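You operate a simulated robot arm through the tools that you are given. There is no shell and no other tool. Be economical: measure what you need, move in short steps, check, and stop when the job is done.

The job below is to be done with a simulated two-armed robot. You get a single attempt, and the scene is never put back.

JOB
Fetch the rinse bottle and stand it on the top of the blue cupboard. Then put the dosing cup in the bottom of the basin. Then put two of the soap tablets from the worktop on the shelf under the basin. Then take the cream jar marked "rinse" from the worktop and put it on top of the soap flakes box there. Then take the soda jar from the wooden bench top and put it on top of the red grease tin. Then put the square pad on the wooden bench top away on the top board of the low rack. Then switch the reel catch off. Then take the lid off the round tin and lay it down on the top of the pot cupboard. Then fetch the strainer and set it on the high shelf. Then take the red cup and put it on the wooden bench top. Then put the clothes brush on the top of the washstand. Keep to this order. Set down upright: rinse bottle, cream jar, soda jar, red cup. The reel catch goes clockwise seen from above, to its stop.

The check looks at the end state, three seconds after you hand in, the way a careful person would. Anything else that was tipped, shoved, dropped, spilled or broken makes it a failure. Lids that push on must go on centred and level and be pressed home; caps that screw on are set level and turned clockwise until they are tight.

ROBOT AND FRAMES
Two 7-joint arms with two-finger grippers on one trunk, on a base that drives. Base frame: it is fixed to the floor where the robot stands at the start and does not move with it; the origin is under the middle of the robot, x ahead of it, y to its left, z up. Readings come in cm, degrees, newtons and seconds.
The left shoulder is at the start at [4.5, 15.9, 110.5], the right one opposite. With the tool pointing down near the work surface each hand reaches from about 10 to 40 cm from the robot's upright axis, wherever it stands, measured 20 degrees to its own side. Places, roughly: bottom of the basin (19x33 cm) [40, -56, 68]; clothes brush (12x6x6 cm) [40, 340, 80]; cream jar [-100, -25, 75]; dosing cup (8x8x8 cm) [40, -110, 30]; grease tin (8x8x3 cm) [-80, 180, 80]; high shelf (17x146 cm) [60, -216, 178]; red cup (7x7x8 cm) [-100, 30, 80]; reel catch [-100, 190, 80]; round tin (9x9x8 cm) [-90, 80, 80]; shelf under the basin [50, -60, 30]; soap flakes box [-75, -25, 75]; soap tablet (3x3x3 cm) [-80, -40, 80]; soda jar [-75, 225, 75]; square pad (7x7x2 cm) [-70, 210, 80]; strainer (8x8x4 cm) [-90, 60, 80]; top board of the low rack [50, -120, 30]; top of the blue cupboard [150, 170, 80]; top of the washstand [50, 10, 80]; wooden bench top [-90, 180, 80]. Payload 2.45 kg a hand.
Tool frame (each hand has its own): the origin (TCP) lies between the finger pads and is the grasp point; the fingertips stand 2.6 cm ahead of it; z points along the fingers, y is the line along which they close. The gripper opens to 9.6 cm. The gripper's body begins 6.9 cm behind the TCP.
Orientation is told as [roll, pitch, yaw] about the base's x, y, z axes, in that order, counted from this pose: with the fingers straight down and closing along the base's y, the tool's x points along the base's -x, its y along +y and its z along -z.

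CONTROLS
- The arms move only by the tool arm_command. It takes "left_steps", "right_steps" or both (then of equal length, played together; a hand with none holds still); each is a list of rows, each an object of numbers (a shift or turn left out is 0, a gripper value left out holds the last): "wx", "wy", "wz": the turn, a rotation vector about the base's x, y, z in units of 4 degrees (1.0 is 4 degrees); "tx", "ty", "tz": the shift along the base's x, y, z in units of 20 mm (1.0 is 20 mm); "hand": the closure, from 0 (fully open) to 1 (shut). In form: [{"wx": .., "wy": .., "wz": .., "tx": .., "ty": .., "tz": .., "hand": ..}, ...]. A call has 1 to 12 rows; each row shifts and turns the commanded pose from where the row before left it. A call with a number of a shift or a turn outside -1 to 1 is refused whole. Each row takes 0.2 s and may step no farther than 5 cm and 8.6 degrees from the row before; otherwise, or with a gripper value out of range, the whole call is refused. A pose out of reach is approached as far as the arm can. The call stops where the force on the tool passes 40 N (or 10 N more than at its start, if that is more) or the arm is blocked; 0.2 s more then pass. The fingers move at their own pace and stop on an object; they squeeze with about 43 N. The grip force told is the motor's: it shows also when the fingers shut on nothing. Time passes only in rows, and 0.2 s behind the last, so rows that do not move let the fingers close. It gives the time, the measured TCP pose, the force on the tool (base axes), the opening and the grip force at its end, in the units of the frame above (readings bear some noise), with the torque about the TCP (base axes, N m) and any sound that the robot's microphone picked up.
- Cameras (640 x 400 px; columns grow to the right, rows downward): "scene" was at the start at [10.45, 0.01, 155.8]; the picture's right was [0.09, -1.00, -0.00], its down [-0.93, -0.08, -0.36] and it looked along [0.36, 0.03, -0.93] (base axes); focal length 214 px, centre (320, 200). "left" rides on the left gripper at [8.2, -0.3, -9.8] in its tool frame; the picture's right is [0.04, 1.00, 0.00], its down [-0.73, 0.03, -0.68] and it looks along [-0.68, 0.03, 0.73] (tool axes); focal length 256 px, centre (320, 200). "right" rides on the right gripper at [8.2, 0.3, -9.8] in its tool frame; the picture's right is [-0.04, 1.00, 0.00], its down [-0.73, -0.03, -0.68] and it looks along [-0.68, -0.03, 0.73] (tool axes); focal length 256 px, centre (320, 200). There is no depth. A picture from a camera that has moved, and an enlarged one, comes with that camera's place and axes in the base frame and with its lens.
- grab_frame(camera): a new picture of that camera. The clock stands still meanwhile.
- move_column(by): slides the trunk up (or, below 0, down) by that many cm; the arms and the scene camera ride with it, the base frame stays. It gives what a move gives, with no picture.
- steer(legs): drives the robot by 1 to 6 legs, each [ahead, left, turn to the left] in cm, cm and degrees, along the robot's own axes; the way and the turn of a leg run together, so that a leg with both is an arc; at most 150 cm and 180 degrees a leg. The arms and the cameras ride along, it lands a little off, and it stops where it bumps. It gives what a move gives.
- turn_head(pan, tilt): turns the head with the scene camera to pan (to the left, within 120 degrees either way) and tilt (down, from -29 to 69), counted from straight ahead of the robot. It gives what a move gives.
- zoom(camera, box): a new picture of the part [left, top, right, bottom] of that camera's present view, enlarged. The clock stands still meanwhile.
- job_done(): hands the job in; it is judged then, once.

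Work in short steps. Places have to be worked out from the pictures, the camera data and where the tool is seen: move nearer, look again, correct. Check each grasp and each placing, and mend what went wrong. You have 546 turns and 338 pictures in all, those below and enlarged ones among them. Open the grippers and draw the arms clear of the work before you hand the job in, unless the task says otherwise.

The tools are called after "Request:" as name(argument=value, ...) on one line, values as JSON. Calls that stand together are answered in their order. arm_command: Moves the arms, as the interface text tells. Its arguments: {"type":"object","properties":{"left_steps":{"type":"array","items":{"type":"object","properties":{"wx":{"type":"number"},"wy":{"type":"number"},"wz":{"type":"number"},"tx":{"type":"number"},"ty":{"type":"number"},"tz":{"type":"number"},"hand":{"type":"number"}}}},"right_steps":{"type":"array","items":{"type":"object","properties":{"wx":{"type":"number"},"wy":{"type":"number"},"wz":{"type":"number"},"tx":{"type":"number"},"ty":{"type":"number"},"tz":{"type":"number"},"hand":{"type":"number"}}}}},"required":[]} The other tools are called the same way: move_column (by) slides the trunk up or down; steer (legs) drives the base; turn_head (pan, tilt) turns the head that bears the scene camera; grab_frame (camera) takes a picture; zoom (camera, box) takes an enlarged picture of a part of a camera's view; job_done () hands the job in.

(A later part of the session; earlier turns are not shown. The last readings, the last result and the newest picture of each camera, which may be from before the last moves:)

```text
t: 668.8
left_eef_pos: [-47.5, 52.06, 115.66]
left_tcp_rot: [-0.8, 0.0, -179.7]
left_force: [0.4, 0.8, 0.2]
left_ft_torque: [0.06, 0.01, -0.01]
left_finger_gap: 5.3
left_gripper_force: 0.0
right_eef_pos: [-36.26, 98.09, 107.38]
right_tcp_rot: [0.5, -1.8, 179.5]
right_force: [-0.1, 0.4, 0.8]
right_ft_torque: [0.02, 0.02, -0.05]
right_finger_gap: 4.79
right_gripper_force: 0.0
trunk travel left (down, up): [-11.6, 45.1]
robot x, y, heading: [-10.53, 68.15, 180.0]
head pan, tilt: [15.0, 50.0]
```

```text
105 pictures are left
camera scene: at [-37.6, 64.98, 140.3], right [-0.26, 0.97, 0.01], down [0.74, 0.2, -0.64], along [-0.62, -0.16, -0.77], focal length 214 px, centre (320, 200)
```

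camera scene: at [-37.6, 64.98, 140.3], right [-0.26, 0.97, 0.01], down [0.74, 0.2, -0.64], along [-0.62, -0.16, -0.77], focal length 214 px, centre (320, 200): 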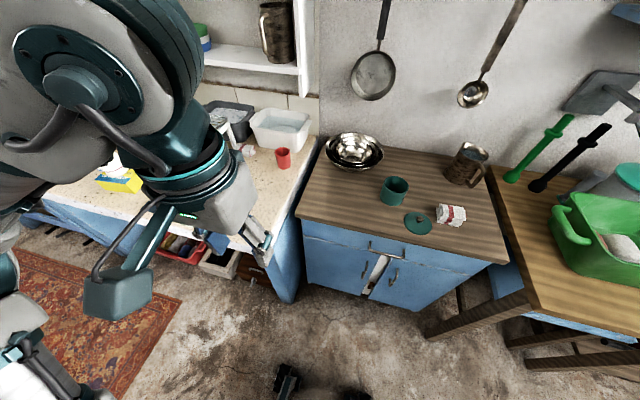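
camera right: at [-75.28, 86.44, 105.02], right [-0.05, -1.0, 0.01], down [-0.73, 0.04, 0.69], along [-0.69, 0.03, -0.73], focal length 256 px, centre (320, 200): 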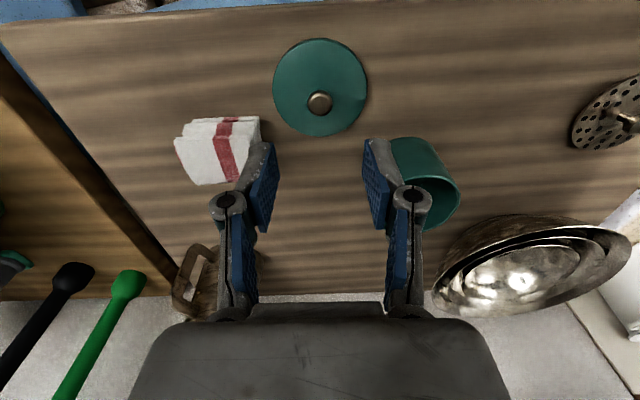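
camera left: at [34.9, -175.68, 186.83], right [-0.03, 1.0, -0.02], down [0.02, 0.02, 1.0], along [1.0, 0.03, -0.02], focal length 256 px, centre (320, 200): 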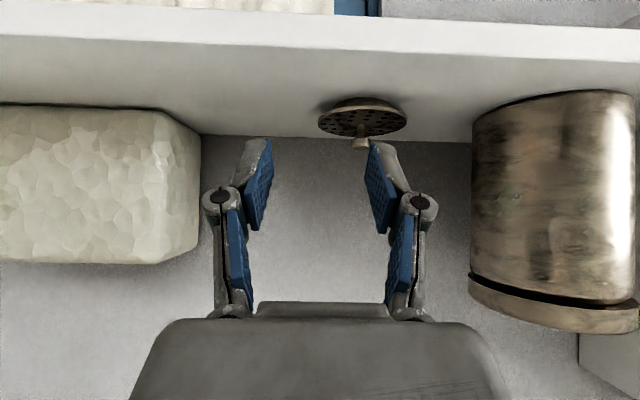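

I drive 32 cm ahead (keeping clear of the worktop corner) and look with the left camera.

Request:
steer(legs=[[32, -2, 0]])

Request:
arm_command(left_steps=[{"tz": -0.5, "hand": 0}, {"tz": -1, "ty": -0.5}, {"tz": -1, "ty": -1}, {"tz": -1, "ty": -1}, {"tz": -1, "ty": -1}, {"ty": -1, "tx": -0.5}, {"ty": -1, "tx": -0.5}, {}, {}, {}, {}])

Request:
grab_frame(camera="left")

Request:
grab_frame(camera="scene")

```text
t: 670.9
left_eef_pos: [-78.98, 54.94, 115.83]
left_tcp_rot: [-0.3, 0.0, -179.5]
left_force: [0.3, 0.5, -0.8]
left_ft_torque: [-0.01, -0.01, -0.02]
left_finger_gap: 5.29
left_gripper_force: 0.0
right_eef_pos: [-67.93, 100.88, 106.99]
right_tcp_rot: [1.1, -1.9, 179.9]
right_force: [0.5, 0.1, -0.4]
right_ft_torque: [0.0, 0.0, -0.02]
right_finger_gap: 4.81
right_gripper_force: 0.0
trunk travel left (down, up): [-11.6, 45.1]
robot x, y, heading: [-42.15, 70.72, -179.7]
head pan, tilt: [15.0, 50.0]
```

```text
t: 673.3
left_eef_pos: [-80.77, 43.52, 106.82]
left_tcp_rot: [-0.5, -0.2, -179.4]
left_force: [-0.5, 0.4, -0.4]
left_ft_torque: [0.0, -0.03, 0.02]
left_finger_gap: 9.59
left_gripper_force: 0.1
right_eef_pos: [-67.63, 100.72, 107.23]
right_tcp_rot: [0.9, -2.1, 179.8]
right_force: [0.7, 0.9, -0.6]
right_ft_torque: [-0.01, -0.04, 0.02]
right_finger_gap: 4.82
right_gripper_force: 0.1
trunk travel left (down, up): [-11.6, 45.1]
robot x, y, heading: [-42.23, 70.41, -179.9]
head pan, tilt: [15.0, 50.0]
```

```text
104 pictures are left
camera left: at [-72.37, 43.74, 116.56], right [0.05, -1.0, -0.01], down [-0.73, -0.04, 0.68], along [-0.68, -0.03, -0.73], focal length 256 px, centre (320, 200)
```

left: 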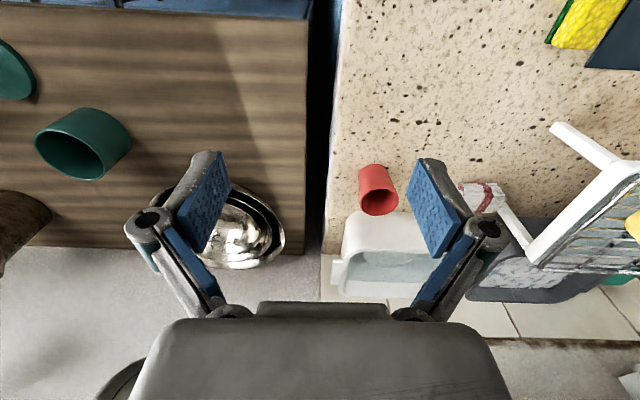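

```text
103 pictures are left
camera scene: at [-69.09, 68.81, 140.33], right [-0.26, 0.96, 0.0], down [0.74, 0.2, -0.64], along [-0.62, -0.17, -0.77], focal length 214 px, centre (320, 200)
```

scene: 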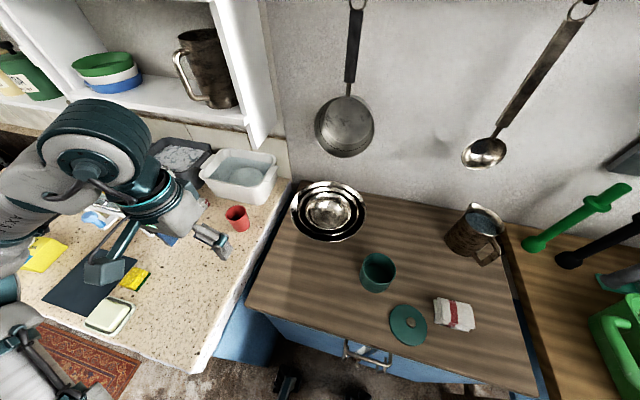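

Red cup at [-98.6, 33.4], rim z≈88, ~6–7 cm. I move the left hand over it at z ~99.

Request:
arm_command(left_steps=[{"tx": -0.5, "ty": -0.4, "hand": 0.15}, {"tx": -1, "ty": -0.8, "tz": -0.4}, {"tx": -1, "ty": -0.8, "tz": -0.4}, {"tx": -1, "ty": -0.8, "tz": -0.4}, {"tx": -1, "ty": -0.8, "tz": -0.4}, {"tx": -1, "ty": -0.8, "tz": -0.5}, {"tx": -1, "ty": -0.6, "tz": -0.5}, {"tx": -1, "tz": -0.5}, {"tx": -0.9, "tz": -0.5}, {}, {}])

Request:
grab_frame(camera="left")

```text
t: 675.7
left_eef_pos: [-97.47, 33.05, 99.67]
left_tcp_rot: [-0.8, -0.1, -179.6]
left_force: [-0.2, -0.4, 1.0]
left_ft_torque: [-0.01, 0.01, -0.01]
left_finger_gap: 8.14
left_gripper_force: 0.1
right_eef_pos: [-67.59, 100.3, 107.32]
right_tcp_rot: [0.7, -2.1, 180.0]
right_force: [-0.7, 0.2, 0.8]
right_ft_torque: [0.02, -0.01, -0.03]
right_finger_gap: 4.8
right_gripper_force: 0.1
trunk travel left (down, up): [-11.6, 45.1]
robot x, y, heading: [-41.96, 70.78, -179.5]
head pan, tilt: [15.0, 50.0]
```

```text
102 pictures are left
camera left: at [-89.1, 33.22, 109.35], right [0.05, -1.0, -0.01], down [-0.73, -0.04, 0.68], along [-0.68, -0.02, -0.73], focal length 256 px, centre (320, 200)
```

left: 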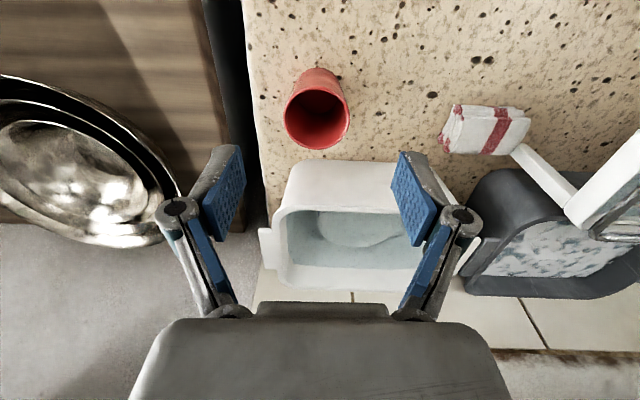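

Rim centre [-99.1, 33.3]. I descend to z 85 around the cup.

Request:
arm_command(left_steps=[{"tx": -0.4, "ty": 0.1, "tz": -0.6}, {"tx": -0.3, "tz": -1}, {"tz": -1}, {"tz": -1}, {"tz": -1}, {"tz": -1}, {"tz": -1}, {"tz": -0.7}, {}, {}])

Request:
grab_frame(camera="left")

```text
t: 677.9
left_eef_pos: [-98.75, 33.36, 85.06]
left_tcp_rot: [-0.7, -0.2, -179.5]
left_force: [0.1, 0.6, -0.9]
left_ft_torque: [0.01, -0.01, 0.02]
left_finger_gap: 8.14
left_gripper_force: 0.0
right_eef_pos: [-67.5, 100.2, 107.3]
right_tcp_rot: [0.7, -2.2, 179.7]
right_force: [0.3, -0.6, 0.3]
right_ft_torque: [0.02, 0.01, -0.01]
right_finger_gap: 4.78
right_gripper_force: 0.2
trunk travel left (down, up): [-11.6, 45.1]
robot x, y, heading: [-42.26, 70.62, -179.6]
head pan, tilt: [15.0, 50.0]
```

```text
101 pictures are left
camera left: at [-90.35, 33.57, 94.75], right [0.05, -1.0, -0.01], down [-0.73, -0.04, 0.68], along [-0.68, -0.02, -0.73], focal length 256 px, centre (320, 200)
```

left: 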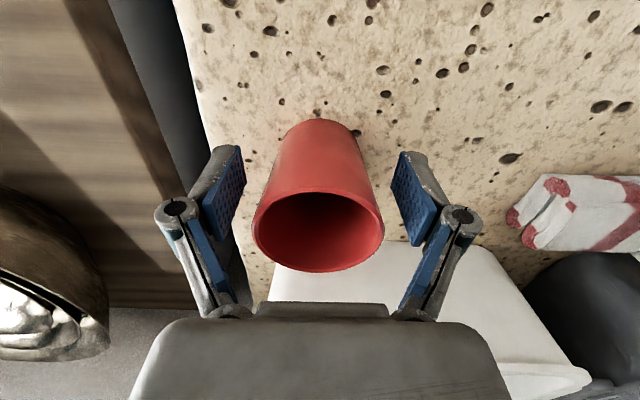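

Cup is between the fingers, empty and upright. I close and lift.

Request:
arm_command(left_steps=[{"hand": 1}, {"hand": 1}, {"hand": 1}, {"tz": 0.4}, {"tz": 0.8}, {"tz": 1}, {"tz": 1}, {}])

Request:
grab_frame(camera="left")

```text
t: 679.7
left_eef_pos: [-98.84, 33.3, 91.32]
left_tcp_rot: [-0.7, -0.2, -179.5]
left_force: [0.3, 0.7, -0.7]
left_ft_torque: [0.03, -0.02, -0.02]
left_finger_gap: 5.74
left_gripper_force: 42.8
right_eef_pos: [-67.74, 100.28, 107.45]
right_tcp_rot: [0.7, -2.0, 179.8]
right_force: [0.6, -0.4, 0.3]
right_ft_torque: [-0.03, 0.0, 0.0]
right_finger_gap: 4.79
right_gripper_force: 0.0
trunk travel left (down, up): [-11.6, 45.1]
robot x, y, heading: [-42.5, 70.6, -179.6]
head pan, tilt: [15.0, 50.0]
```

```text
100 pictures are left
camera left: at [-90.4, 33.54, 101.19], right [0.05, -1.0, -0.01], down [-0.73, -0.04, 0.68], along [-0.68, -0.02, -0.73], focal length 256 px, centre (320, 200)
```

left: 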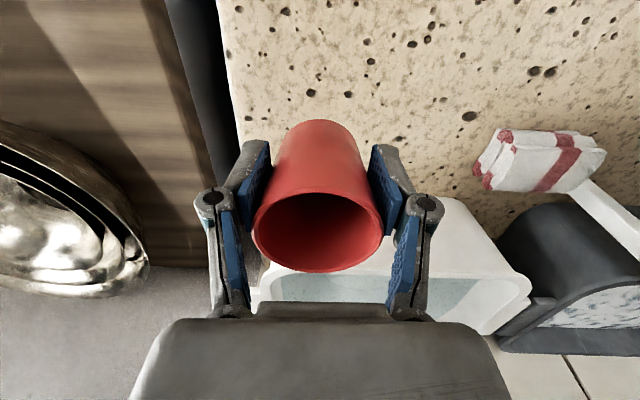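

Held (5.7 cm). I lift to z ~107, retract, back off and drive to the bench.

Request:
arm_command(left_steps=[{"tz": 1}, {"tz": 1}, {"tz": 1}, {"tz": 1}, {"tz": 1}, {"tz": 1}, {"tz": 1}, {"tz": 1, "tx": 0.5}, {"tx": 1, "ty": 0.5}, {"tx": 1, "ty": 1}, {"tx": 1, "ty": 1}, {"tx": 1, "ty": 1}])

Request:
arm_command(left_steps=[{"tx": 1, "ty": 1}, {"tx": 1, "ty": 1}, {"ty": 1, "tx": 0.5}, {"ty": 0.5}, {}])

Request:
steer(legs=[[-30, 0, 0], [0, -131, 0]])

Request:
turn_head(pan=10, tilt=50)

Request:
grab_frame(camera="scene")

```text
t: 682.3
left_eef_pos: [-89.8, 40.58, 107.57]
left_tcp_rot: [-0.8, -0.2, -179.4]
left_force: [-0.5, 0.1, -0.7]
left_ft_torque: [-0.01, 0.0, 0.02]
left_finger_gap: 5.72
left_gripper_force: 43.1
right_eef_pos: [-67.51, 100.4, 107.4]
right_tcp_rot: [0.8, -2.1, 179.7]
right_force: [-0.1, 0.2, -0.3]
right_ft_torque: [-0.01, -0.01, -0.05]
right_finger_gap: 4.79
right_gripper_force: 0.0
trunk travel left (down, up): [-11.6, 45.1]
robot x, y, heading: [-42.04, 70.87, -179.6]
head pan, tilt: [15.0, 50.0]
```

```text
t: 683.5
left_eef_pos: [-84.84, 47.44, 107.42]
left_tcp_rot: [-0.7, -0.2, -179.5]
left_force: [0.2, -0.8, -1.5]
left_ft_torque: [-0.02, 0.02, -0.01]
left_finger_gap: 5.47
left_gripper_force: 42.7
right_eef_pos: [-67.64, 100.39, 107.27]
right_tcp_rot: [0.6, -2.0, 179.9]
right_force: [-0.6, 0.2, -0.5]
right_ft_torque: [-0.02, -0.02, -0.03]
right_finger_gap: 4.78
right_gripper_force: 0.0
trunk travel left (down, up): [-11.6, 45.1]
robot x, y, heading: [-42.1, 70.56, -179.7]
head pan, tilt: [15.0, 50.0]
```

```text
t: 691.8
left_eef_pos: [-57.06, 177.57, 107.41]
left_tcp_rot: [-0.7, -0.3, -177.9]
left_force: [-0.3, -0.7, -1.8]
left_ft_torque: [0.0, -0.08, 0.0]
left_finger_gap: 5.34
left_gripper_force: 43.2
right_eef_pos: [-41.14, 230.85, 107.39]
right_tcp_rot: [0.7, -2.1, -178.6]
right_force: [0.8, -0.6, -1.2]
right_ft_torque: [0.03, 0.0, -0.01]
right_finger_gap: 4.8
right_gripper_force: 0.0
trunk travel left (down, up): [-11.6, 45.1]
robot x, y, heading: [-14.9, 201.8, -178.2]
head pan, tilt: [15.0, 50.0]
```

```text
t: 692.4
left_eef_pos: [-56.69, 177.67, 107.58]
left_tcp_rot: [-0.7, -0.4, -178.1]
left_force: [-0.7, 0.0, -1.6]
left_ft_torque: [0.04, 0.01, -0.04]
left_finger_gap: 5.33
left_gripper_force: 42.7
right_eef_pos: [-40.8, 230.85, 107.43]
right_tcp_rot: [0.8, -2.2, -178.7]
right_force: [-0.3, 0.5, 0.2]
right_ft_torque: [0.0, 0.0, 0.05]
right_finger_gap: 4.78
right_gripper_force: 0.1
trunk travel left (down, up): [-11.6, 45.1]
robot x, y, heading: [-14.77, 201.59, -178.5]
head pan, tilt: [10.0, 50.0]
```

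```text
99 pictures are left
camera scene: at [-41.97, 199.47, 140.32], right [-0.2, 0.98, 0.0], down [0.75, 0.16, -0.64], along [-0.63, -0.13, -0.77], focal length 214 px, centre (320, 200)
```

scene: 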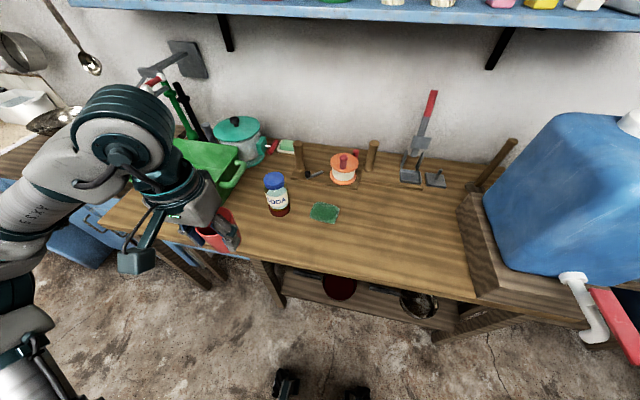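

The grip gap shrank from 5.7 to 5.3, so I check the cup in the hand.

Request:
grab_frame(camera="left")

```text
98 pictures are left
camera left: at [-48.27, 178.12, 117.36], right [0.07, -1.0, -0.01], down [-0.73, -0.06, 0.68], along [-0.68, -0.04, -0.73], focal length 256 px, centre (320, 200)
```

left: 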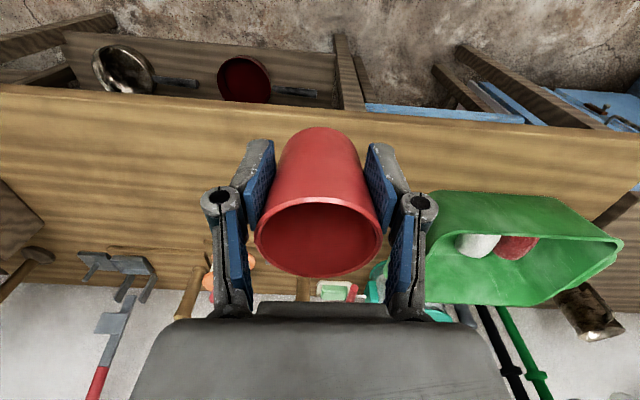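

Slightly slid up but secure. I drive 13 cm ahead and position over the free bench spot [-73, 185].

Request:
steer(legs=[[13, 0, -1.6]])

Request:
arm_command(left_steps=[{"ty": 0.5, "tx": -0.3}, {"ty": 1, "tx": -0.4}, {"ty": 1, "tx": -0.4}, {"ty": 0.6, "tz": -0.5}, {"tz": -1}, {"tz": -1}, {"tz": -1}, {"tz": -1}, {"tz": -1}, {"tz": -1}, {"tz": -0.5}, {}])

Request:
grab_frame(camera="left")

Request:
grab_frame(camera="scene")

```text
t: 693.7
left_eef_pos: [-70.24, 178.63, 107.59]
left_tcp_rot: [-0.8, -0.5, -179.7]
left_force: [-0.1, 0.7, -1.2]
left_ft_torque: [0.0, -0.02, -0.02]
left_finger_gap: 5.29
left_gripper_force: 43.3
right_eef_pos: [-52.76, 231.52, 107.37]
right_tcp_rot: [0.6, -2.2, 179.6]
right_force: [0.4, 0.6, 0.1]
right_ft_torque: [-0.03, -0.01, 0.01]
right_finger_gap: 4.8
right_gripper_force: 0.0
trunk travel left (down, up): [-11.6, 45.1]
robot x, y, heading: [-27.65, 201.57, -179.9]
head pan, tilt: [10.0, 50.0]
```

```text
t: 696.3
left_eef_pos: [-72.11, 184.86, 93.69]
left_tcp_rot: [-0.7, -0.6, -179.7]
left_force: [-0.1, 0.1, -0.6]
left_ft_torque: [0.0, -0.01, -0.01]
left_finger_gap: 5.25
left_gripper_force: 42.7
right_eef_pos: [-52.27, 231.51, 107.49]
right_tcp_rot: [0.8, -2.4, 179.6]
right_force: [-0.4, 0.0, 0.7]
right_ft_torque: [-0.01, 0.0, -0.01]
right_finger_gap: 4.81
right_gripper_force: 0.0
trunk travel left (down, up): [-11.6, 45.1]
robot x, y, heading: [-27.52, 201.22, -179.7]
head pan, tilt: [10.0, 50.0]
```

```text
97 pictures are left
camera left: at [-63.63, 185.01, 103.36], right [0.05, -1.0, -0.01], down [-0.73, -0.04, 0.69], along [-0.69, -0.02, -0.73], focal length 256 px, centre (320, 200)
```

left: 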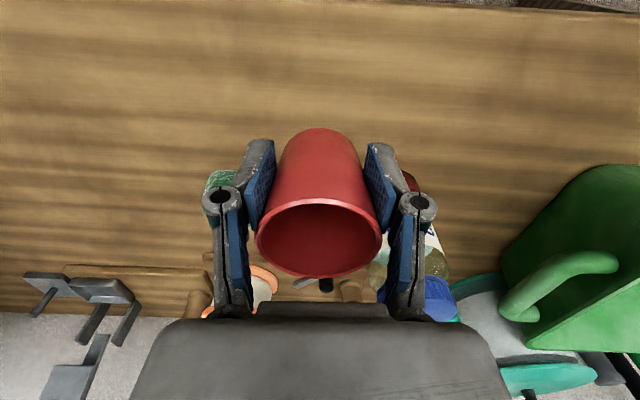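

```text
96 pictures are left
camera scene: at [-54.86, 200.08, 140.31], right [-0.17, 0.98, 0.0], down [0.76, 0.13, -0.64], along [-0.63, -0.11, -0.77], focal length 214 px, centre (320, 200)
```

scene: 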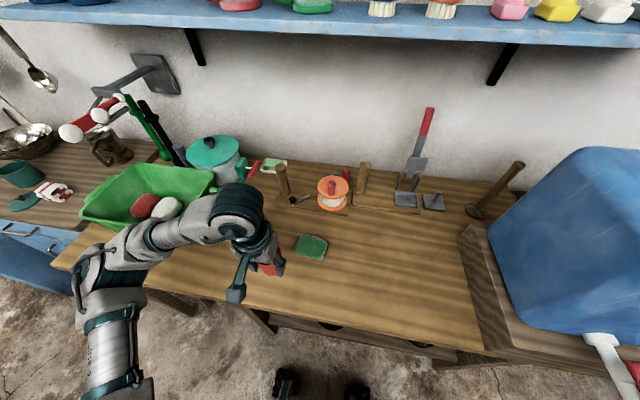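

Clear spot. I lower to contact.

Request:
arm_command(left_steps=[{"tz": -0.8}, {"tz": -1}, {"tz": -1}, {"tz": -0.8}, {"tz": -0.3}, {"tz": -0.2}, {"tz": -0.15}, {"tz": -0.15}, {}])

```text
t: 698.3
left_eef_pos: [-71.89, 184.98, 84.98]
left_tcp_rot: [-0.6, -0.6, -179.8]
left_force: [1.4, 0.4, 7.6]
left_ft_torque: [-0.06, -0.12, -0.03]
left_finger_gap: 5.15
left_gripper_force: 43.3
right_eef_pos: [-52.36, 231.52, 107.48]
right_tcp_rot: [0.8, -2.5, 179.6]
right_force: [0.2, 0.8, -0.1]
right_ft_torque: [-0.03, -0.02, -0.01]
right_finger_gap: 4.81
right_gripper_force: 0.1
trunk travel left (down, up): [-11.6, 45.1]
robot x, y, heading: [-27.87, 201.36, -179.8]
head pan, tilt: [10.0, 50.0]
```

Contact (7.6 N). I open and rise straight up.

Request:
arm_command(left_steps=[{"hand": 0.3}, {"hand": 0.15}, {"hand": 0.1}, {"tz": 0.5}, {"tz": 1}, {"tz": 1}, {"tz": 1}, {"tz": 1}, {"tz": 1}, {"tz": 1}, {"tz": 1}])

Request:
grab_frame(camera="left")

Request:
zoom(camera="scene", box=[180, 140, 400, 300])

```text
t: 700.7
left_eef_pos: [-72.12, 184.97, 100.13]
left_tcp_rot: [-0.7, -0.5, -179.7]
left_force: [0.1, -0.1, -0.5]
left_ft_torque: [-0.01, 0.04, -0.01]
left_finger_gap: 8.67
left_gripper_force: 0.0
right_eef_pos: [-52.32, 231.54, 107.54]
right_tcp_rot: [0.8, -2.4, 179.6]
right_force: [-0.3, -0.3, -0.3]
right_ft_torque: [-0.04, 0.0, 0.02]
right_finger_gap: 4.83
right_gripper_force: 0.1
trunk travel left (down, up): [-11.6, 45.1]
robot x, y, heading: [-27.94, 201.85, -180.1]
head pan, tilt: [10.0, 50.0]
```

```text
95 pictures are left
camera left: at [-63.65, 185.05, 109.74], right [0.05, -1.0, -0.01], down [-0.73, -0.04, 0.69], along [-0.69, -0.02, -0.73], focal length 256 px, centre (320, 200)
```

left: 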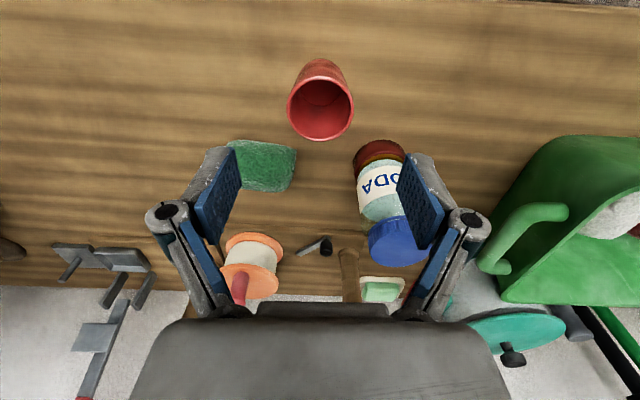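

```text
2.50 times, centred on (290, 220) of scene
camera zoom: at [-54.79, 200.13, 140.33], right [-0.17, 0.98, 0.0], down [0.76, 0.13, -0.64], along [-0.63, -0.11, -0.77], focal length 536 px, centre (395, 150)
```

zoom: 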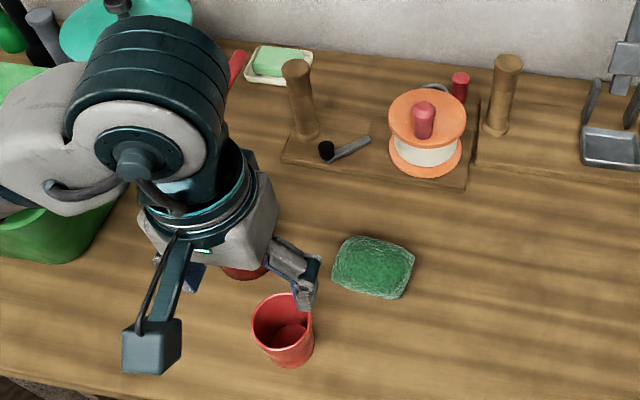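

The red cup stands upright on the bench. Last: the clothes brush near [40, 340]. I raise the hand, back off, and turn to face +y for a look.

Request:
arm_command(left_steps=[{"tz": 1}, {"tz": 1}, {"tz": 1}, {}])

Request:
steer(legs=[[-36, 0, 0], [0, 0, -90]])

Request:
turn_head(pan=-10, tilt=30)

Request:
grab_frame(camera="scene")

```text
t: 701.7
left_eef_pos: [-72.14, 184.94, 105.93]
left_tcp_rot: [-0.7, -0.5, -179.7]
left_force: [0.2, 0.4, -1.5]
left_ft_torque: [0.02, 0.0, -0.01]
left_finger_gap: 8.66
left_gripper_force: 0.1
right_eef_pos: [-52.47, 231.53, 107.51]
right_tcp_rot: [0.8, -2.4, 179.5]
right_force: [-0.4, 0.1, 0.1]
right_ft_torque: [-0.02, -0.03, 0.02]
right_finger_gap: 4.8
right_gripper_force: 0.1
trunk travel left (down, up): [-11.6, 45.1]
robot x, y, heading: [-27.79, 201.36, -179.9]
head pan, tilt: [10.0, 50.0]
```

```text
t: 707.8
left_eef_pos: [-9.24, 245.62, 105.87]
left_tcp_rot: [-0.7, -0.5, 90.9]
left_force: [-0.3, 0.4, 0.1]
left_ft_torque: [0.03, -0.02, 0.01]
left_finger_gap: 8.67
left_gripper_force: 0.2
right_eef_pos: [37.6, 226.67, 107.61]
right_tcp_rot: [0.9, -2.4, 90.4]
right_force: [0.2, 0.6, -0.5]
right_ft_torque: [-0.01, 0.01, 0.01]
right_finger_gap: 4.83
right_gripper_force: 0.0
trunk travel left (down, up): [-11.6, 45.1]
robot x, y, heading: [7.61, 201.77, 91.0]
head pan, tilt: [10.0, 50.0]
```

```text
t: 708.6
left_eef_pos: [-9.19, 245.28, 106.05]
left_tcp_rot: [-0.6, -0.7, 91.0]
left_force: [-0.3, 0.8, -0.5]
left_ft_torque: [0.04, 0.03, -0.03]
left_finger_gap: 8.62
left_gripper_force: 0.0
right_eef_pos: [37.56, 226.2, 107.58]
right_tcp_rot: [0.8, -2.5, 90.3]
right_force: [-0.6, -0.2, -0.1]
right_ft_torque: [0.0, 0.01, 0.0]
right_finger_gap: 4.76
right_gripper_force: 0.1
trunk travel left (down, up): [-11.6, 45.1]
robot x, y, heading: [7.73, 201.93, 90.9]
head pan, tilt: [-10.0, 30.0]
```

```text
93 pictures are left
camera scene: at [9.14, 229.92, 143.25], right [0.99, -0.16, 0.0], down [-0.08, -0.5, -0.86], along [0.14, 0.85, -0.5], focal length 214 px, centre (320, 200)
```

scene: 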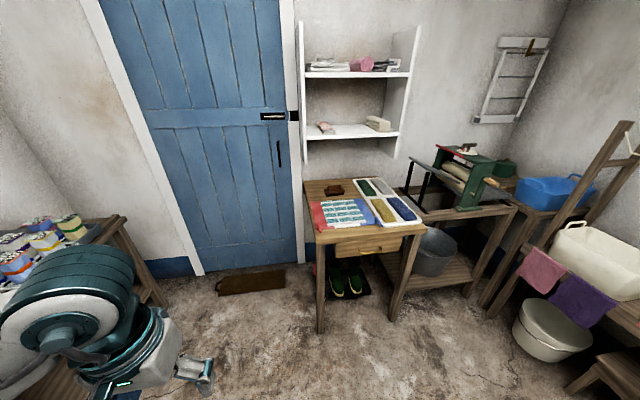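

Request:
zoom(camera="scene", box=[290, 120, 440, 260])

```text
2.86 times, centred on (365, 190) of scene
camera zoom: at [9.14, 229.92, 143.25], right [0.99, -0.16, 0.0], down [-0.08, -0.5, -0.86], along [0.14, 0.85, -0.5], focal length 613 px, centre (191, 229)
```

zoom: 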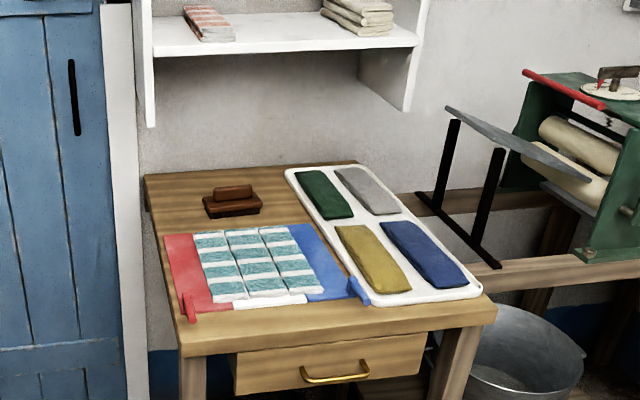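

The brush lies at about [37, 345] on the desk, long side along x. I'll approach facing +x from the left of the desk: turn right 91°, then drive left to y≈318.

Request:
steer(legs=[[0, 0, -91], [-17, 0, 0], [0, 80, 0]])

Request:
turn_head(pan=40, tilt=45)

Request:
grab_frame(camera="scene")

```text
t: 717.9
left_eef_pos: [37.15, 296.94, 106.04]
left_tcp_rot: [-0.6, -0.7, -1.1]
left_force: [0.6, 0.4, 0.4]
left_ft_torque: [0.03, 0.0, -0.03]
left_finger_gap: 8.65
left_gripper_force: 0.1
right_eef_pos: [16.3, 250.94, 107.61]
right_tcp_rot: [0.8, -2.5, -1.7]
right_force: [-0.5, 1.1, 0.2]
right_ft_torque: [-0.02, -0.02, 0.0]
right_finger_gap: 4.79
right_gripper_force: 0.1
trunk travel left (down, up): [-11.6, 45.1]
robot x, y, heading: [-7.06, 281.41, -1.4]
head pan, tilt: [-10.0, 30.0]
```

```text
t: 719.1
left_eef_pos: [36.76, 297.21, 106.23]
left_tcp_rot: [-0.7, -0.9, -1.1]
left_force: [0.6, -0.1, -0.2]
left_ft_torque: [-0.03, 0.0, -0.01]
left_finger_gap: 8.63
left_gripper_force: 0.1
right_eef_pos: [15.97, 251.07, 107.72]
right_tcp_rot: [0.7, -2.7, -1.8]
right_force: [-0.1, 0.9, -0.2]
right_ft_torque: [0.0, 0.03, 0.02]
right_finger_gap: 4.79
right_gripper_force: 0.1
trunk travel left (down, up): [-11.6, 45.1]
robot x, y, heading: [-7.28, 281.4, -1.2]
head pan, tilt: [40.0, 45.0]
```

```text
91 pictures are left
camera scene: at [18.57, 285.84, 141.04], right [0.62, -0.78, 0.0], down [-0.55, -0.44, -0.71], along [0.55, 0.44, -0.71], focal length 214 px, centre (320, 200)
```

scene: 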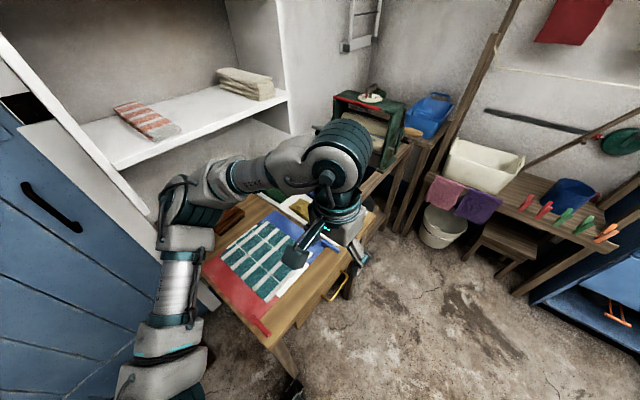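

From here the left hand can reach out sideways (the elbow then stays away from the door). I shift the robot 10 cm left and move the left hand toward the brush at z ~106.

Request:
steer(legs=[[0, 10, 1.2]])

Request:
arm_command(left_steps=[{"ty": 0.5}, {"ty": 1}, {"ty": 1}, {"ty": 1}, {"ty": 1}, {"ty": 1}, {"ty": 1}, {"ty": 1}, {"ty": 1}, {"ty": 0.5}, {}, {}])

Request:
grab_frame(camera="left")

Request:
grab_frame(camera="scene")

```text
t: 720.2
left_eef_pos: [36.19, 308.32, 106.52]
left_tcp_rot: [-0.6, -1.3, 0.1]
left_force: [0.0, 0.5, 0.8]
left_ft_torque: [0.04, -0.03, 0.02]
left_finger_gap: 8.63
left_gripper_force: 0.0
right_eef_pos: [16.4, 261.87, 107.85]
right_tcp_rot: [0.8, -3.1, -0.5]
right_force: [-0.4, -0.2, 0.1]
right_ft_torque: [0.02, -0.01, 0.02]
right_finger_gap: 4.78
right_gripper_force: 0.0
trunk travel left (down, up): [-11.6, 45.1]
robot x, y, heading: [-7.23, 291.81, -0.3]
head pan, tilt: [40.0, 45.0]
```

```text
t: 721.8
left_eef_pos: [35.81, 318.96, 107.32]
left_tcp_rot: [-0.3, -4.3, -3.9]
left_force: [-0.2, -0.3, -0.6]
left_ft_torque: [0.02, 0.02, 0.0]
left_finger_gap: 8.65
left_gripper_force: 0.1
right_eef_pos: [14.19, 263.12, 108.09]
right_tcp_rot: [1.3, -3.6, -1.4]
right_force: [-0.3, 1.3, -0.6]
right_ft_torque: [-0.08, -0.04, 0.01]
right_finger_gap: 4.79
right_gripper_force: 0.2
trunk travel left (down, up): [-11.6, 45.1]
robot x, y, heading: [-6.25, 291.31, -1.1]
head pan, tilt: [40.0, 45.0]
stopped in row 7 (right hand): the arm was blocked; the commanded pose is now the measured one
```

```text
90 pictures are left
camera left: at [27.11, 319.08, 116.46], right [0.03, 1.0, -0.01], down [0.68, -0.01, 0.73], along [0.73, -0.02, -0.68], focal length 256 px, centre (320, 200)
```

left: 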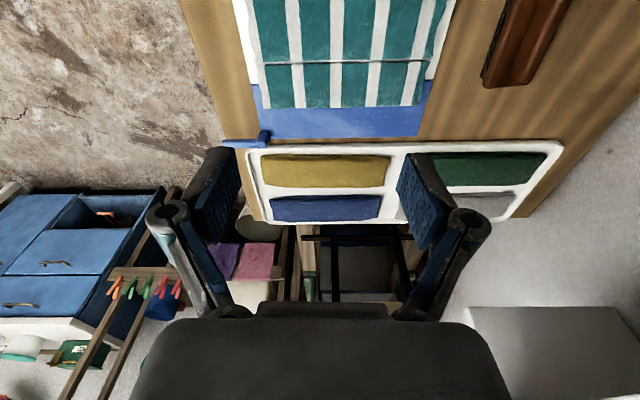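

```text
89 pictures are left
camera scene: at [23.05, 285.07, 140.93], right [0.63, -0.77, -0.08], down [-0.57, -0.39, -0.72], along [0.53, 0.5, -0.68], focal length 214 px, centre (320, 200)
```

scene: 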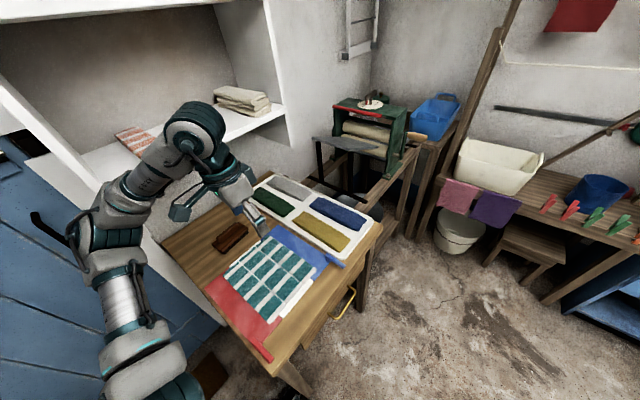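

The robot leans (arm link likely touching the shelf unit). I move the left hand back −y right away.

Request:
arm_command(left_steps=[{"ty": -0.6}, {"ty": -1}, {"ty": -1}, {"ty": -1}, {"ty": -1}, {}, {}, {}])

Request:
grab_frame(camera="scene")

```text
t: 722.1
left_eef_pos: [31.53, 324.96, 105.62]
left_tcp_rot: [-5.1, -8.9, -3.8]
left_force: [2.8, 3.4, 2.8]
left_ft_torque: [-0.3, 0.24, -0.07]
left_finger_gap: 8.64
left_gripper_force: 0.1
right_eef_pos: [9.54, 270.99, 109.75]
right_tcp_rot: [0.5, -5.1, 0.9]
right_force: [0.9, -7.3, -1.4]
right_ft_torque: [0.68, 0.17, 0.1]
right_finger_gap: 4.79
right_gripper_force: 0.0
trunk travel left (down, up): [-11.6, 45.1]
robot x, y, heading: [-6.41, 290.83, -0.1]
head pan, tilt: [40.0, 45.0]
stopped in row 1 (left hand): the arm was blocked; the commanded pose is now the measured one
```

```text
88 pictures are left
camera scene: at [20.68, 288.13, 140.76], right [0.64, -0.77, -0.05], down [-0.55, -0.41, -0.72], along [0.53, 0.49, -0.69], focal length 214 px, centre (320, 200)
```

scene: 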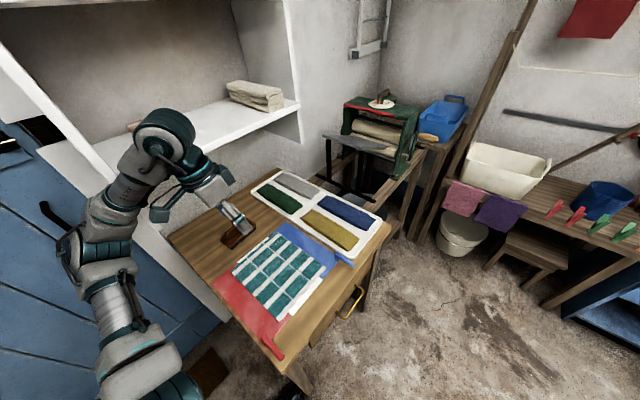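

The left elbow seems against the door. I drive the robot 15 cm to its right, away from it.

Request:
steer(legs=[[0, -15, 0]])

Request:
grab_frame(camera="scene")

```text
t: 722.9
left_eef_pos: [28.39, 330.77, 105.39]
left_tcp_rot: [-8.5, -11.7, -2.3]
left_force: [1.0, -0.3, -0.8]
left_ft_torque: [0.0, 0.01, 0.0]
left_finger_gap: 8.65
left_gripper_force: 0.0
right_eef_pos: [7.51, 276.06, 111.27]
right_tcp_rot: [-2.3, -6.4, 1.5]
right_force: [1.2, -0.9, 0.8]
right_ft_torque: [0.06, 0.04, 0.01]
right_finger_gap: 4.8
right_gripper_force: 0.1
trunk travel left (down, up): [-11.6, 45.1]
robot x, y, heading: [-7.9, 290.97, 0.5]
head pan, tilt: [40.0, 45.0]
stopped in leg 1: the robot was blocked; the commanded pose is now the measured one
```

```text
87 pictures are left
camera scene: at [15.12, 291.34, 141.89], right [0.65, -0.76, -0.02], down [-0.53, -0.43, -0.73], along [0.55, 0.48, -0.68], focal length 214 px, centre (320, 200)
```

scene: 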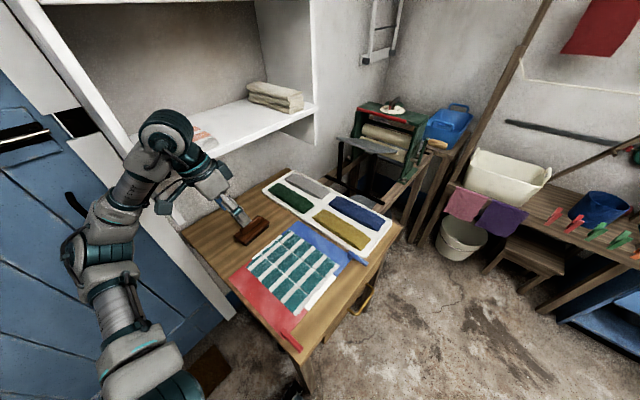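

The base is blocked while leaning. I retract the left hand sideways (−y) in place.

Request:
arm_command(left_steps=[{"ty": -1}, {"ty": -1}, {"ty": -1}])

Request:
arm_command(left_steps=[{"ty": -1}, {"ty": -1}, {"ty": -1}])

Request:
grab_frame(camera="scene")

```text
t: 723.9
left_eef_pos: [27.64, 327.48, 103.99]
left_tcp_rot: [-9.6, -10.9, -1.0]
left_force: [1.3, -0.7, -1.6]
left_ft_torque: [0.04, 0.24, -0.03]
left_finger_gap: 8.63
left_gripper_force: 0.1
right_eef_pos: [7.87, 278.89, 110.77]
right_tcp_rot: [-5.5, -5.9, 2.0]
right_force: [-0.5, -0.4, 0.7]
right_ft_torque: [0.04, -0.02, 0.01]
right_finger_gap: 4.81
right_gripper_force: 0.1
trunk travel left (down, up): [-11.6, 45.1]
robot x, y, heading: [-8.49, 291.39, 1.3]
head pan, tilt: [40.0, 45.0]
stopped in row 3 (left hand): the arm was blocked; the commanded pose is now the measured one
```

```text
t: 724.9
left_eef_pos: [26.43, 323.91, 103.7]
left_tcp_rot: [-10.4, -10.9, 1.4]
left_force: [0.7, -0.5, 0.1]
left_ft_torque: [0.07, -0.02, 0.0]
left_finger_gap: 8.64
left_gripper_force: 0.2
right_eef_pos: [8.19, 280.38, 110.59]
right_tcp_rot: [-6.5, -5.4, 3.1]
right_force: [-0.7, 0.2, 0.0]
right_ft_torque: [0.01, 0.01, -0.03]
right_finger_gap: 4.82
right_gripper_force: 0.0
trunk travel left (down, up): [-11.6, 45.1]
robot x, y, heading: [-9.35, 292.54, 2.3]
head pan, tilt: [40.0, 45.0]
stopped in row 3 (left hand): the arm was blocked; the commanded pose is now the measured one
```

```text
86 pictures are left
camera scene: at [12.69, 298.21, 141.81], right [0.67, -0.74, 0.01], down [-0.51, -0.48, -0.72], along [0.54, 0.48, -0.69], focal length 214 px, centre (320, 200)
```

scene: 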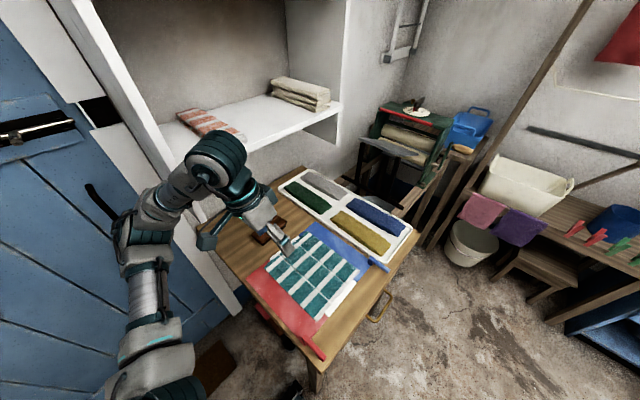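

The whole robot is leaning left; I shift mass back: left hand inward and right hand outward together.

Request:
arm_command(left_steps=[{"ty": -1, "tx": -0.5}, {"ty": -1, "tx": -0.5}, {"ty": -1, "tx": -0.5}, {"ty": -1}], right_steps=[{"ty": -1}, {"ty": -1}, {"ty": -1}, {"ty": -1}])

Request:
arm_command(left_steps=[{"ty": -1, "tx": -0.5}, {"ty": -1, "tx": -0.5}, {"ty": -1}, {"ty": -1}], right_steps=[{"ty": -1}, {"ty": -1}, {"ty": -1}, {"ty": -1}])

Request:
grab_frame(camera="scene")

```text
t: 726.0
left_eef_pos: [20.95, 322.96, 102.74]
left_tcp_rot: [-10.3, -10.3, 6.8]
left_force: [0.1, 0.7, -0.5]
left_ft_torque: [0.01, -0.03, 0.0]
left_finger_gap: 8.64
left_gripper_force: 0.1
right_eef_pos: [9.56, 277.92, 110.25]
right_tcp_rot: [-6.3, -5.0, 7.7]
right_force: [-0.1, 1.0, 0.4]
right_ft_torque: [-0.03, -0.02, 0.0]
right_finger_gap: 4.78
right_gripper_force: 0.1
trunk travel left (down, up): [-11.6, 45.1]
robot x, y, heading: [-10.48, 296.47, 6.9]
head pan, tilt: [40.0, 45.0]
stopped in row 4 (left hand): the arm was blocked; the commanded pose is now the measured one
```

```text
t: 727.2
left_eef_pos: [16.66, 322.56, 103.22]
left_tcp_rot: [-9.8, -9.6, 13.6]
left_force: [-1.2, -0.2, 0.0]
left_ft_torque: [-0.01, -0.04, 0.02]
left_finger_gap: 8.64
left_gripper_force: 0.1
right_eef_pos: [11.64, 276.74, 110.11]
right_tcp_rot: [-5.9, -4.5, 13.6]
right_force: [-0.8, 0.4, 0.9]
right_ft_torque: [-0.09, 0.0, 0.01]
right_finger_gap: 4.82
right_gripper_force: 0.0
trunk travel left (down, up): [-11.6, 45.1]
robot x, y, heading: [-12.26, 301.68, 13.0]
head pan, tilt: [40.0, 45.0]
stopped in row 4 (left hand): the arm was blocked; the commanded pose is now the measured one
```

```text
85 pictures are left
camera scene: at [7.45, 313.44, 141.93], right [0.8, -0.6, 0.02], down [-0.41, -0.57, -0.71], along [0.44, 0.56, -0.7], focal length 214 px, centre (320, 200)
```

scene: 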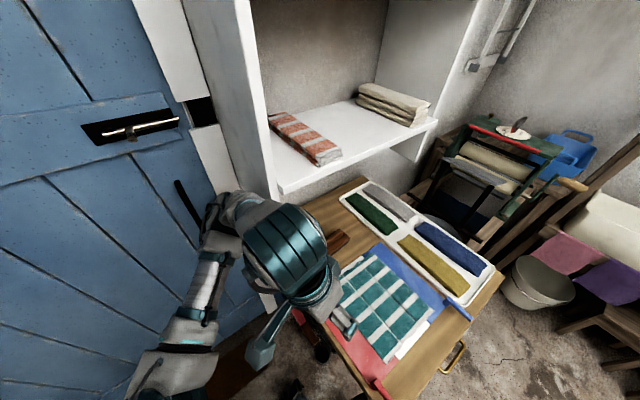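

Something holds the arm while the base drifts. I try lowering the trunk (lower mass) and then a small drive back.

Request:
move_column(by=-6)

Request:
steer(legs=[[-8, 0, 0]])

Request:
grab_frame(camera="scene")

```text
t: 728.2
left_eef_pos: [16.09, 321.84, 96.32]
left_tcp_rot: [-9.1, -9.5, 12.7]
left_force: [0.6, 0.4, -0.7]
left_ft_torque: [0.0, -0.05, 0.04]
left_finger_gap: 8.64
left_gripper_force: 0.1
right_eef_pos: [11.24, 276.05, 103.58]
right_tcp_rot: [-5.8, -4.6, 13.7]
right_force: [-0.3, -1.0, 0.0]
right_ft_torque: [0.02, -0.08, 0.0]
right_finger_gap: 4.79
right_gripper_force: 0.0
trunk travel left (down, up): [-5.6, 51.1]
robot x, y, heading: [-12.62, 301.11, 13.4]
head pan, tilt: [40.0, 45.0]
```

```text
t: 729.3
left_eef_pos: [11.14, 321.03, 95.96]
left_tcp_rot: [-9.7, -8.3, 12.3]
left_force: [-0.3, 0.2, 0.8]
left_ft_torque: [0.0, -0.04, 0.02]
left_finger_gap: 8.63
left_gripper_force: 0.0
right_eef_pos: [5.77, 275.4, 103.68]
right_tcp_rot: [-6.1, -3.6, 13.1]
right_force: [0.4, -0.3, -0.3]
right_ft_torque: [0.03, -0.05, 0.0]
right_finger_gap: 4.8
right_gripper_force: 0.0
trunk travel left (down, up): [-5.6, 51.1]
robot x, y, heading: [-19.38, 299.86, 12.6]
head pan, tilt: [40.0, 45.0]
```

```text
84 pictures are left
camera scene: at [11.54, 313.15, 133.05], right [0.79, -0.61, 0.0], down [-0.43, -0.57, -0.7], along [0.43, 0.55, -0.71], focal length 214 px, centre (320, 200)
```

scene: 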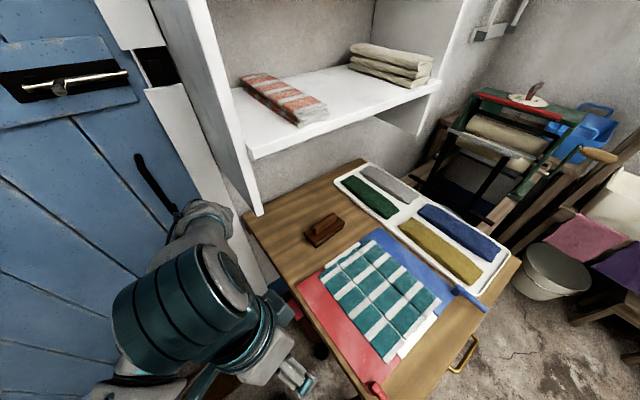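

The body is level again. I drive 18 cm to the right, straightening the heading.

Request:
steer(legs=[[0, -18, -12.5]])

Request:
arm_command(left_steps=[{}, {}, {}, {}])

Request:
grab_frame(camera="scene")

```text
t: 730.8
left_eef_pos: [16.56, 295.84, 96.05]
left_tcp_rot: [-9.5, -8.6, -0.2]
left_force: [0.1, 0.0, -0.3]
left_ft_torque: [-0.03, 0.04, 0.03]
left_finger_gap: 8.65
left_gripper_force: 0.0
right_eef_pos: [1.47, 252.59, 103.67]
right_tcp_rot: [-6.0, -3.8, 0.5]
right_force: [0.2, 0.2, -0.4]
right_ft_torque: [-0.01, -0.03, 0.02]
right_finger_gap: 4.81
right_gripper_force: 0.1
trunk travel left (down, up): [-5.6, 51.1]
robot x, y, heading: [-17.72, 282.02, -0.4]
head pan, tilt: [40.0, 45.0]
```

```text
t: 731.8
left_eef_pos: [16.12, 292.3, 96.69]
left_tcp_rot: [-7.7, -8.8, -0.7]
left_force: [-0.1, -0.3, 0.0]
left_ft_torque: [0.02, -0.02, 0.02]
left_finger_gap: 8.61
left_gripper_force: 0.1
right_eef_pos: [1.05, 248.93, 102.83]
right_tcp_rot: [-4.2, -4.1, 0.4]
right_force: [-1.2, -0.2, 0.5]
right_ft_torque: [0.01, 0.04, 0.02]
right_finger_gap: 4.81
right_gripper_force: 0.1
trunk travel left (down, up): [-5.6, 51.1]
robot x, y, heading: [-17.61, 281.47, -0.2]
head pan, tilt: [40.0, 45.0]
```

```text
83 pictures are left
camera scene: at [15.6, 284.49, 133.2], right [0.64, -0.77, -0.02], down [-0.55, -0.44, -0.71], along [0.54, 0.46, -0.7], focal length 214 px, centre (320, 200)
```

scene: 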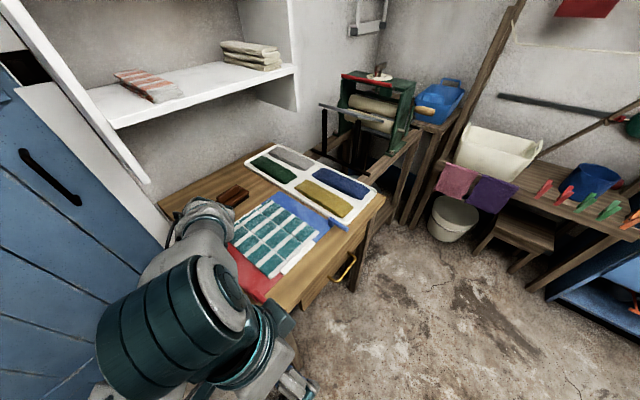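

Free again. New plan: approach facing +y from the front with the right hand, tilted forward. First I level both hands, move away to y≈238, and turn to heading 90.

Request:
arm_command(left_steps=[{"wx": 0.9, "wy": 1, "tz": 0.5}, {"wx": 0.8, "wy": 1, "tz": 0.5}, {"tz": 0.5}, {}], right_steps=[{"wx": 0.5, "wy": 0.5}, {"wx": 0.4, "wy": 0.5}, {"tx": 0.5}, {"tx": 0.5}])

Request:
steer(legs=[[0, -44, 0], [0, 0, 90]])

Request:
turn_head(pan=0, tilt=40)

Request:
grab_frame(camera="scene")

```text
t: 732.8
left_eef_pos: [16.22, 294.26, 99.56]
left_tcp_rot: [-1.9, -0.6, -0.9]
left_force: [-0.6, -0.4, -0.3]
left_ft_torque: [-0.02, -0.02, 0.0]
left_finger_gap: 8.63
left_gripper_force: 0.0
right_eef_pos: [3.0, 250.8, 103.18]
right_tcp_rot: [-1.3, 0.0, 0.3]
right_force: [0.5, 0.3, -0.4]
right_ft_torque: [-0.02, 0.01, -0.02]
right_finger_gap: 4.79
right_gripper_force: 0.0
trunk travel left (down, up): [-5.6, 51.1]
robot x, y, heading: [-17.66, 282.11, -0.2]
head pan, tilt: [40.0, 45.0]
```

```text
t: 739.3
left_eef_pos: [-31.4, 271.92, 99.54]
left_tcp_rot: [-2.5, -0.7, 89.6]
left_force: [-0.5, -0.9, -0.2]
left_ft_torque: [-0.03, -0.03, -0.01]
left_finger_gap: 8.61
left_gripper_force: 0.0
right_eef_pos: [12.15, 259.13, 103.58]
right_tcp_rot: [-2.1, -0.1, 90.6]
right_force: [-0.3, 0.1, -0.1]
right_ft_torque: [-0.01, -0.02, -0.01]
right_finger_gap: 4.81
right_gripper_force: 0.0
trunk travel left (down, up): [-5.6, 51.1]
robot x, y, heading: [-17.68, 238.22, 90.4]
head pan, tilt: [40.0, 45.0]
```

```text
t: 740.4
left_eef_pos: [-32.97, 271.71, 99.27]
left_tcp_rot: [-3.4, -1.0, 89.8]
left_force: [0.3, 0.1, -0.7]
left_ft_torque: [-0.04, -0.04, 0.0]
left_finger_gap: 8.62
left_gripper_force: 0.1
right_eef_pos: [10.74, 258.83, 104.06]
right_tcp_rot: [-2.9, -0.2, 90.8]
right_force: [0.8, -0.8, 0.7]
right_ft_torque: [0.01, 0.03, 0.02]
right_finger_gap: 4.79
right_gripper_force: 0.0
trunk travel left (down, up): [-5.6, 51.1]
robot x, y, heading: [-18.05, 238.33, 90.5]
head pan, tilt: [0.0, 40.0]
```

```text
82 pictures are left
camera scene: at [-20.16, 273.6, 133.81], right [1.0, 0.01, 0.01], down [0.02, -0.65, -0.76], along [0.0, 0.76, -0.65], focal length 214 px, centre (320, 200)
```

scene: 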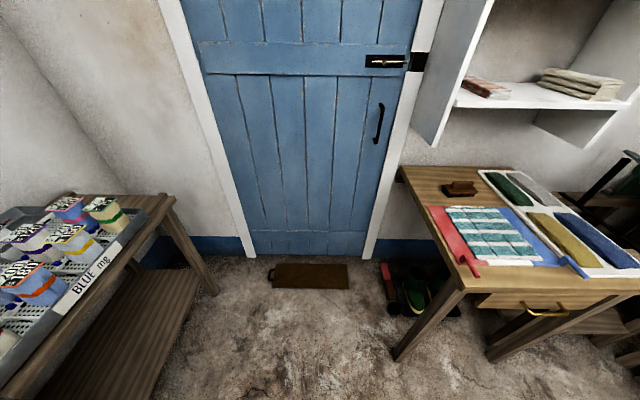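

I zoom on the brush to judge its handle.

Request:
zoom(camera="scene", box=[425, 165, 505, 215])

```text
8.00 times, centred on (465, 190) of scene
camera zoom: at [-20.16, 273.6, 133.81], right [1.0, 0.01, 0.01], down [0.02, -0.65, -0.76], along [0.0, 0.76, -0.65], focal length 1716 px, centre (-840, 280)
```

zoom: 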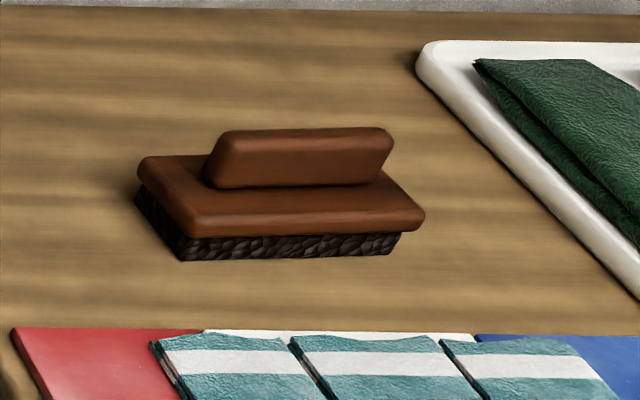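

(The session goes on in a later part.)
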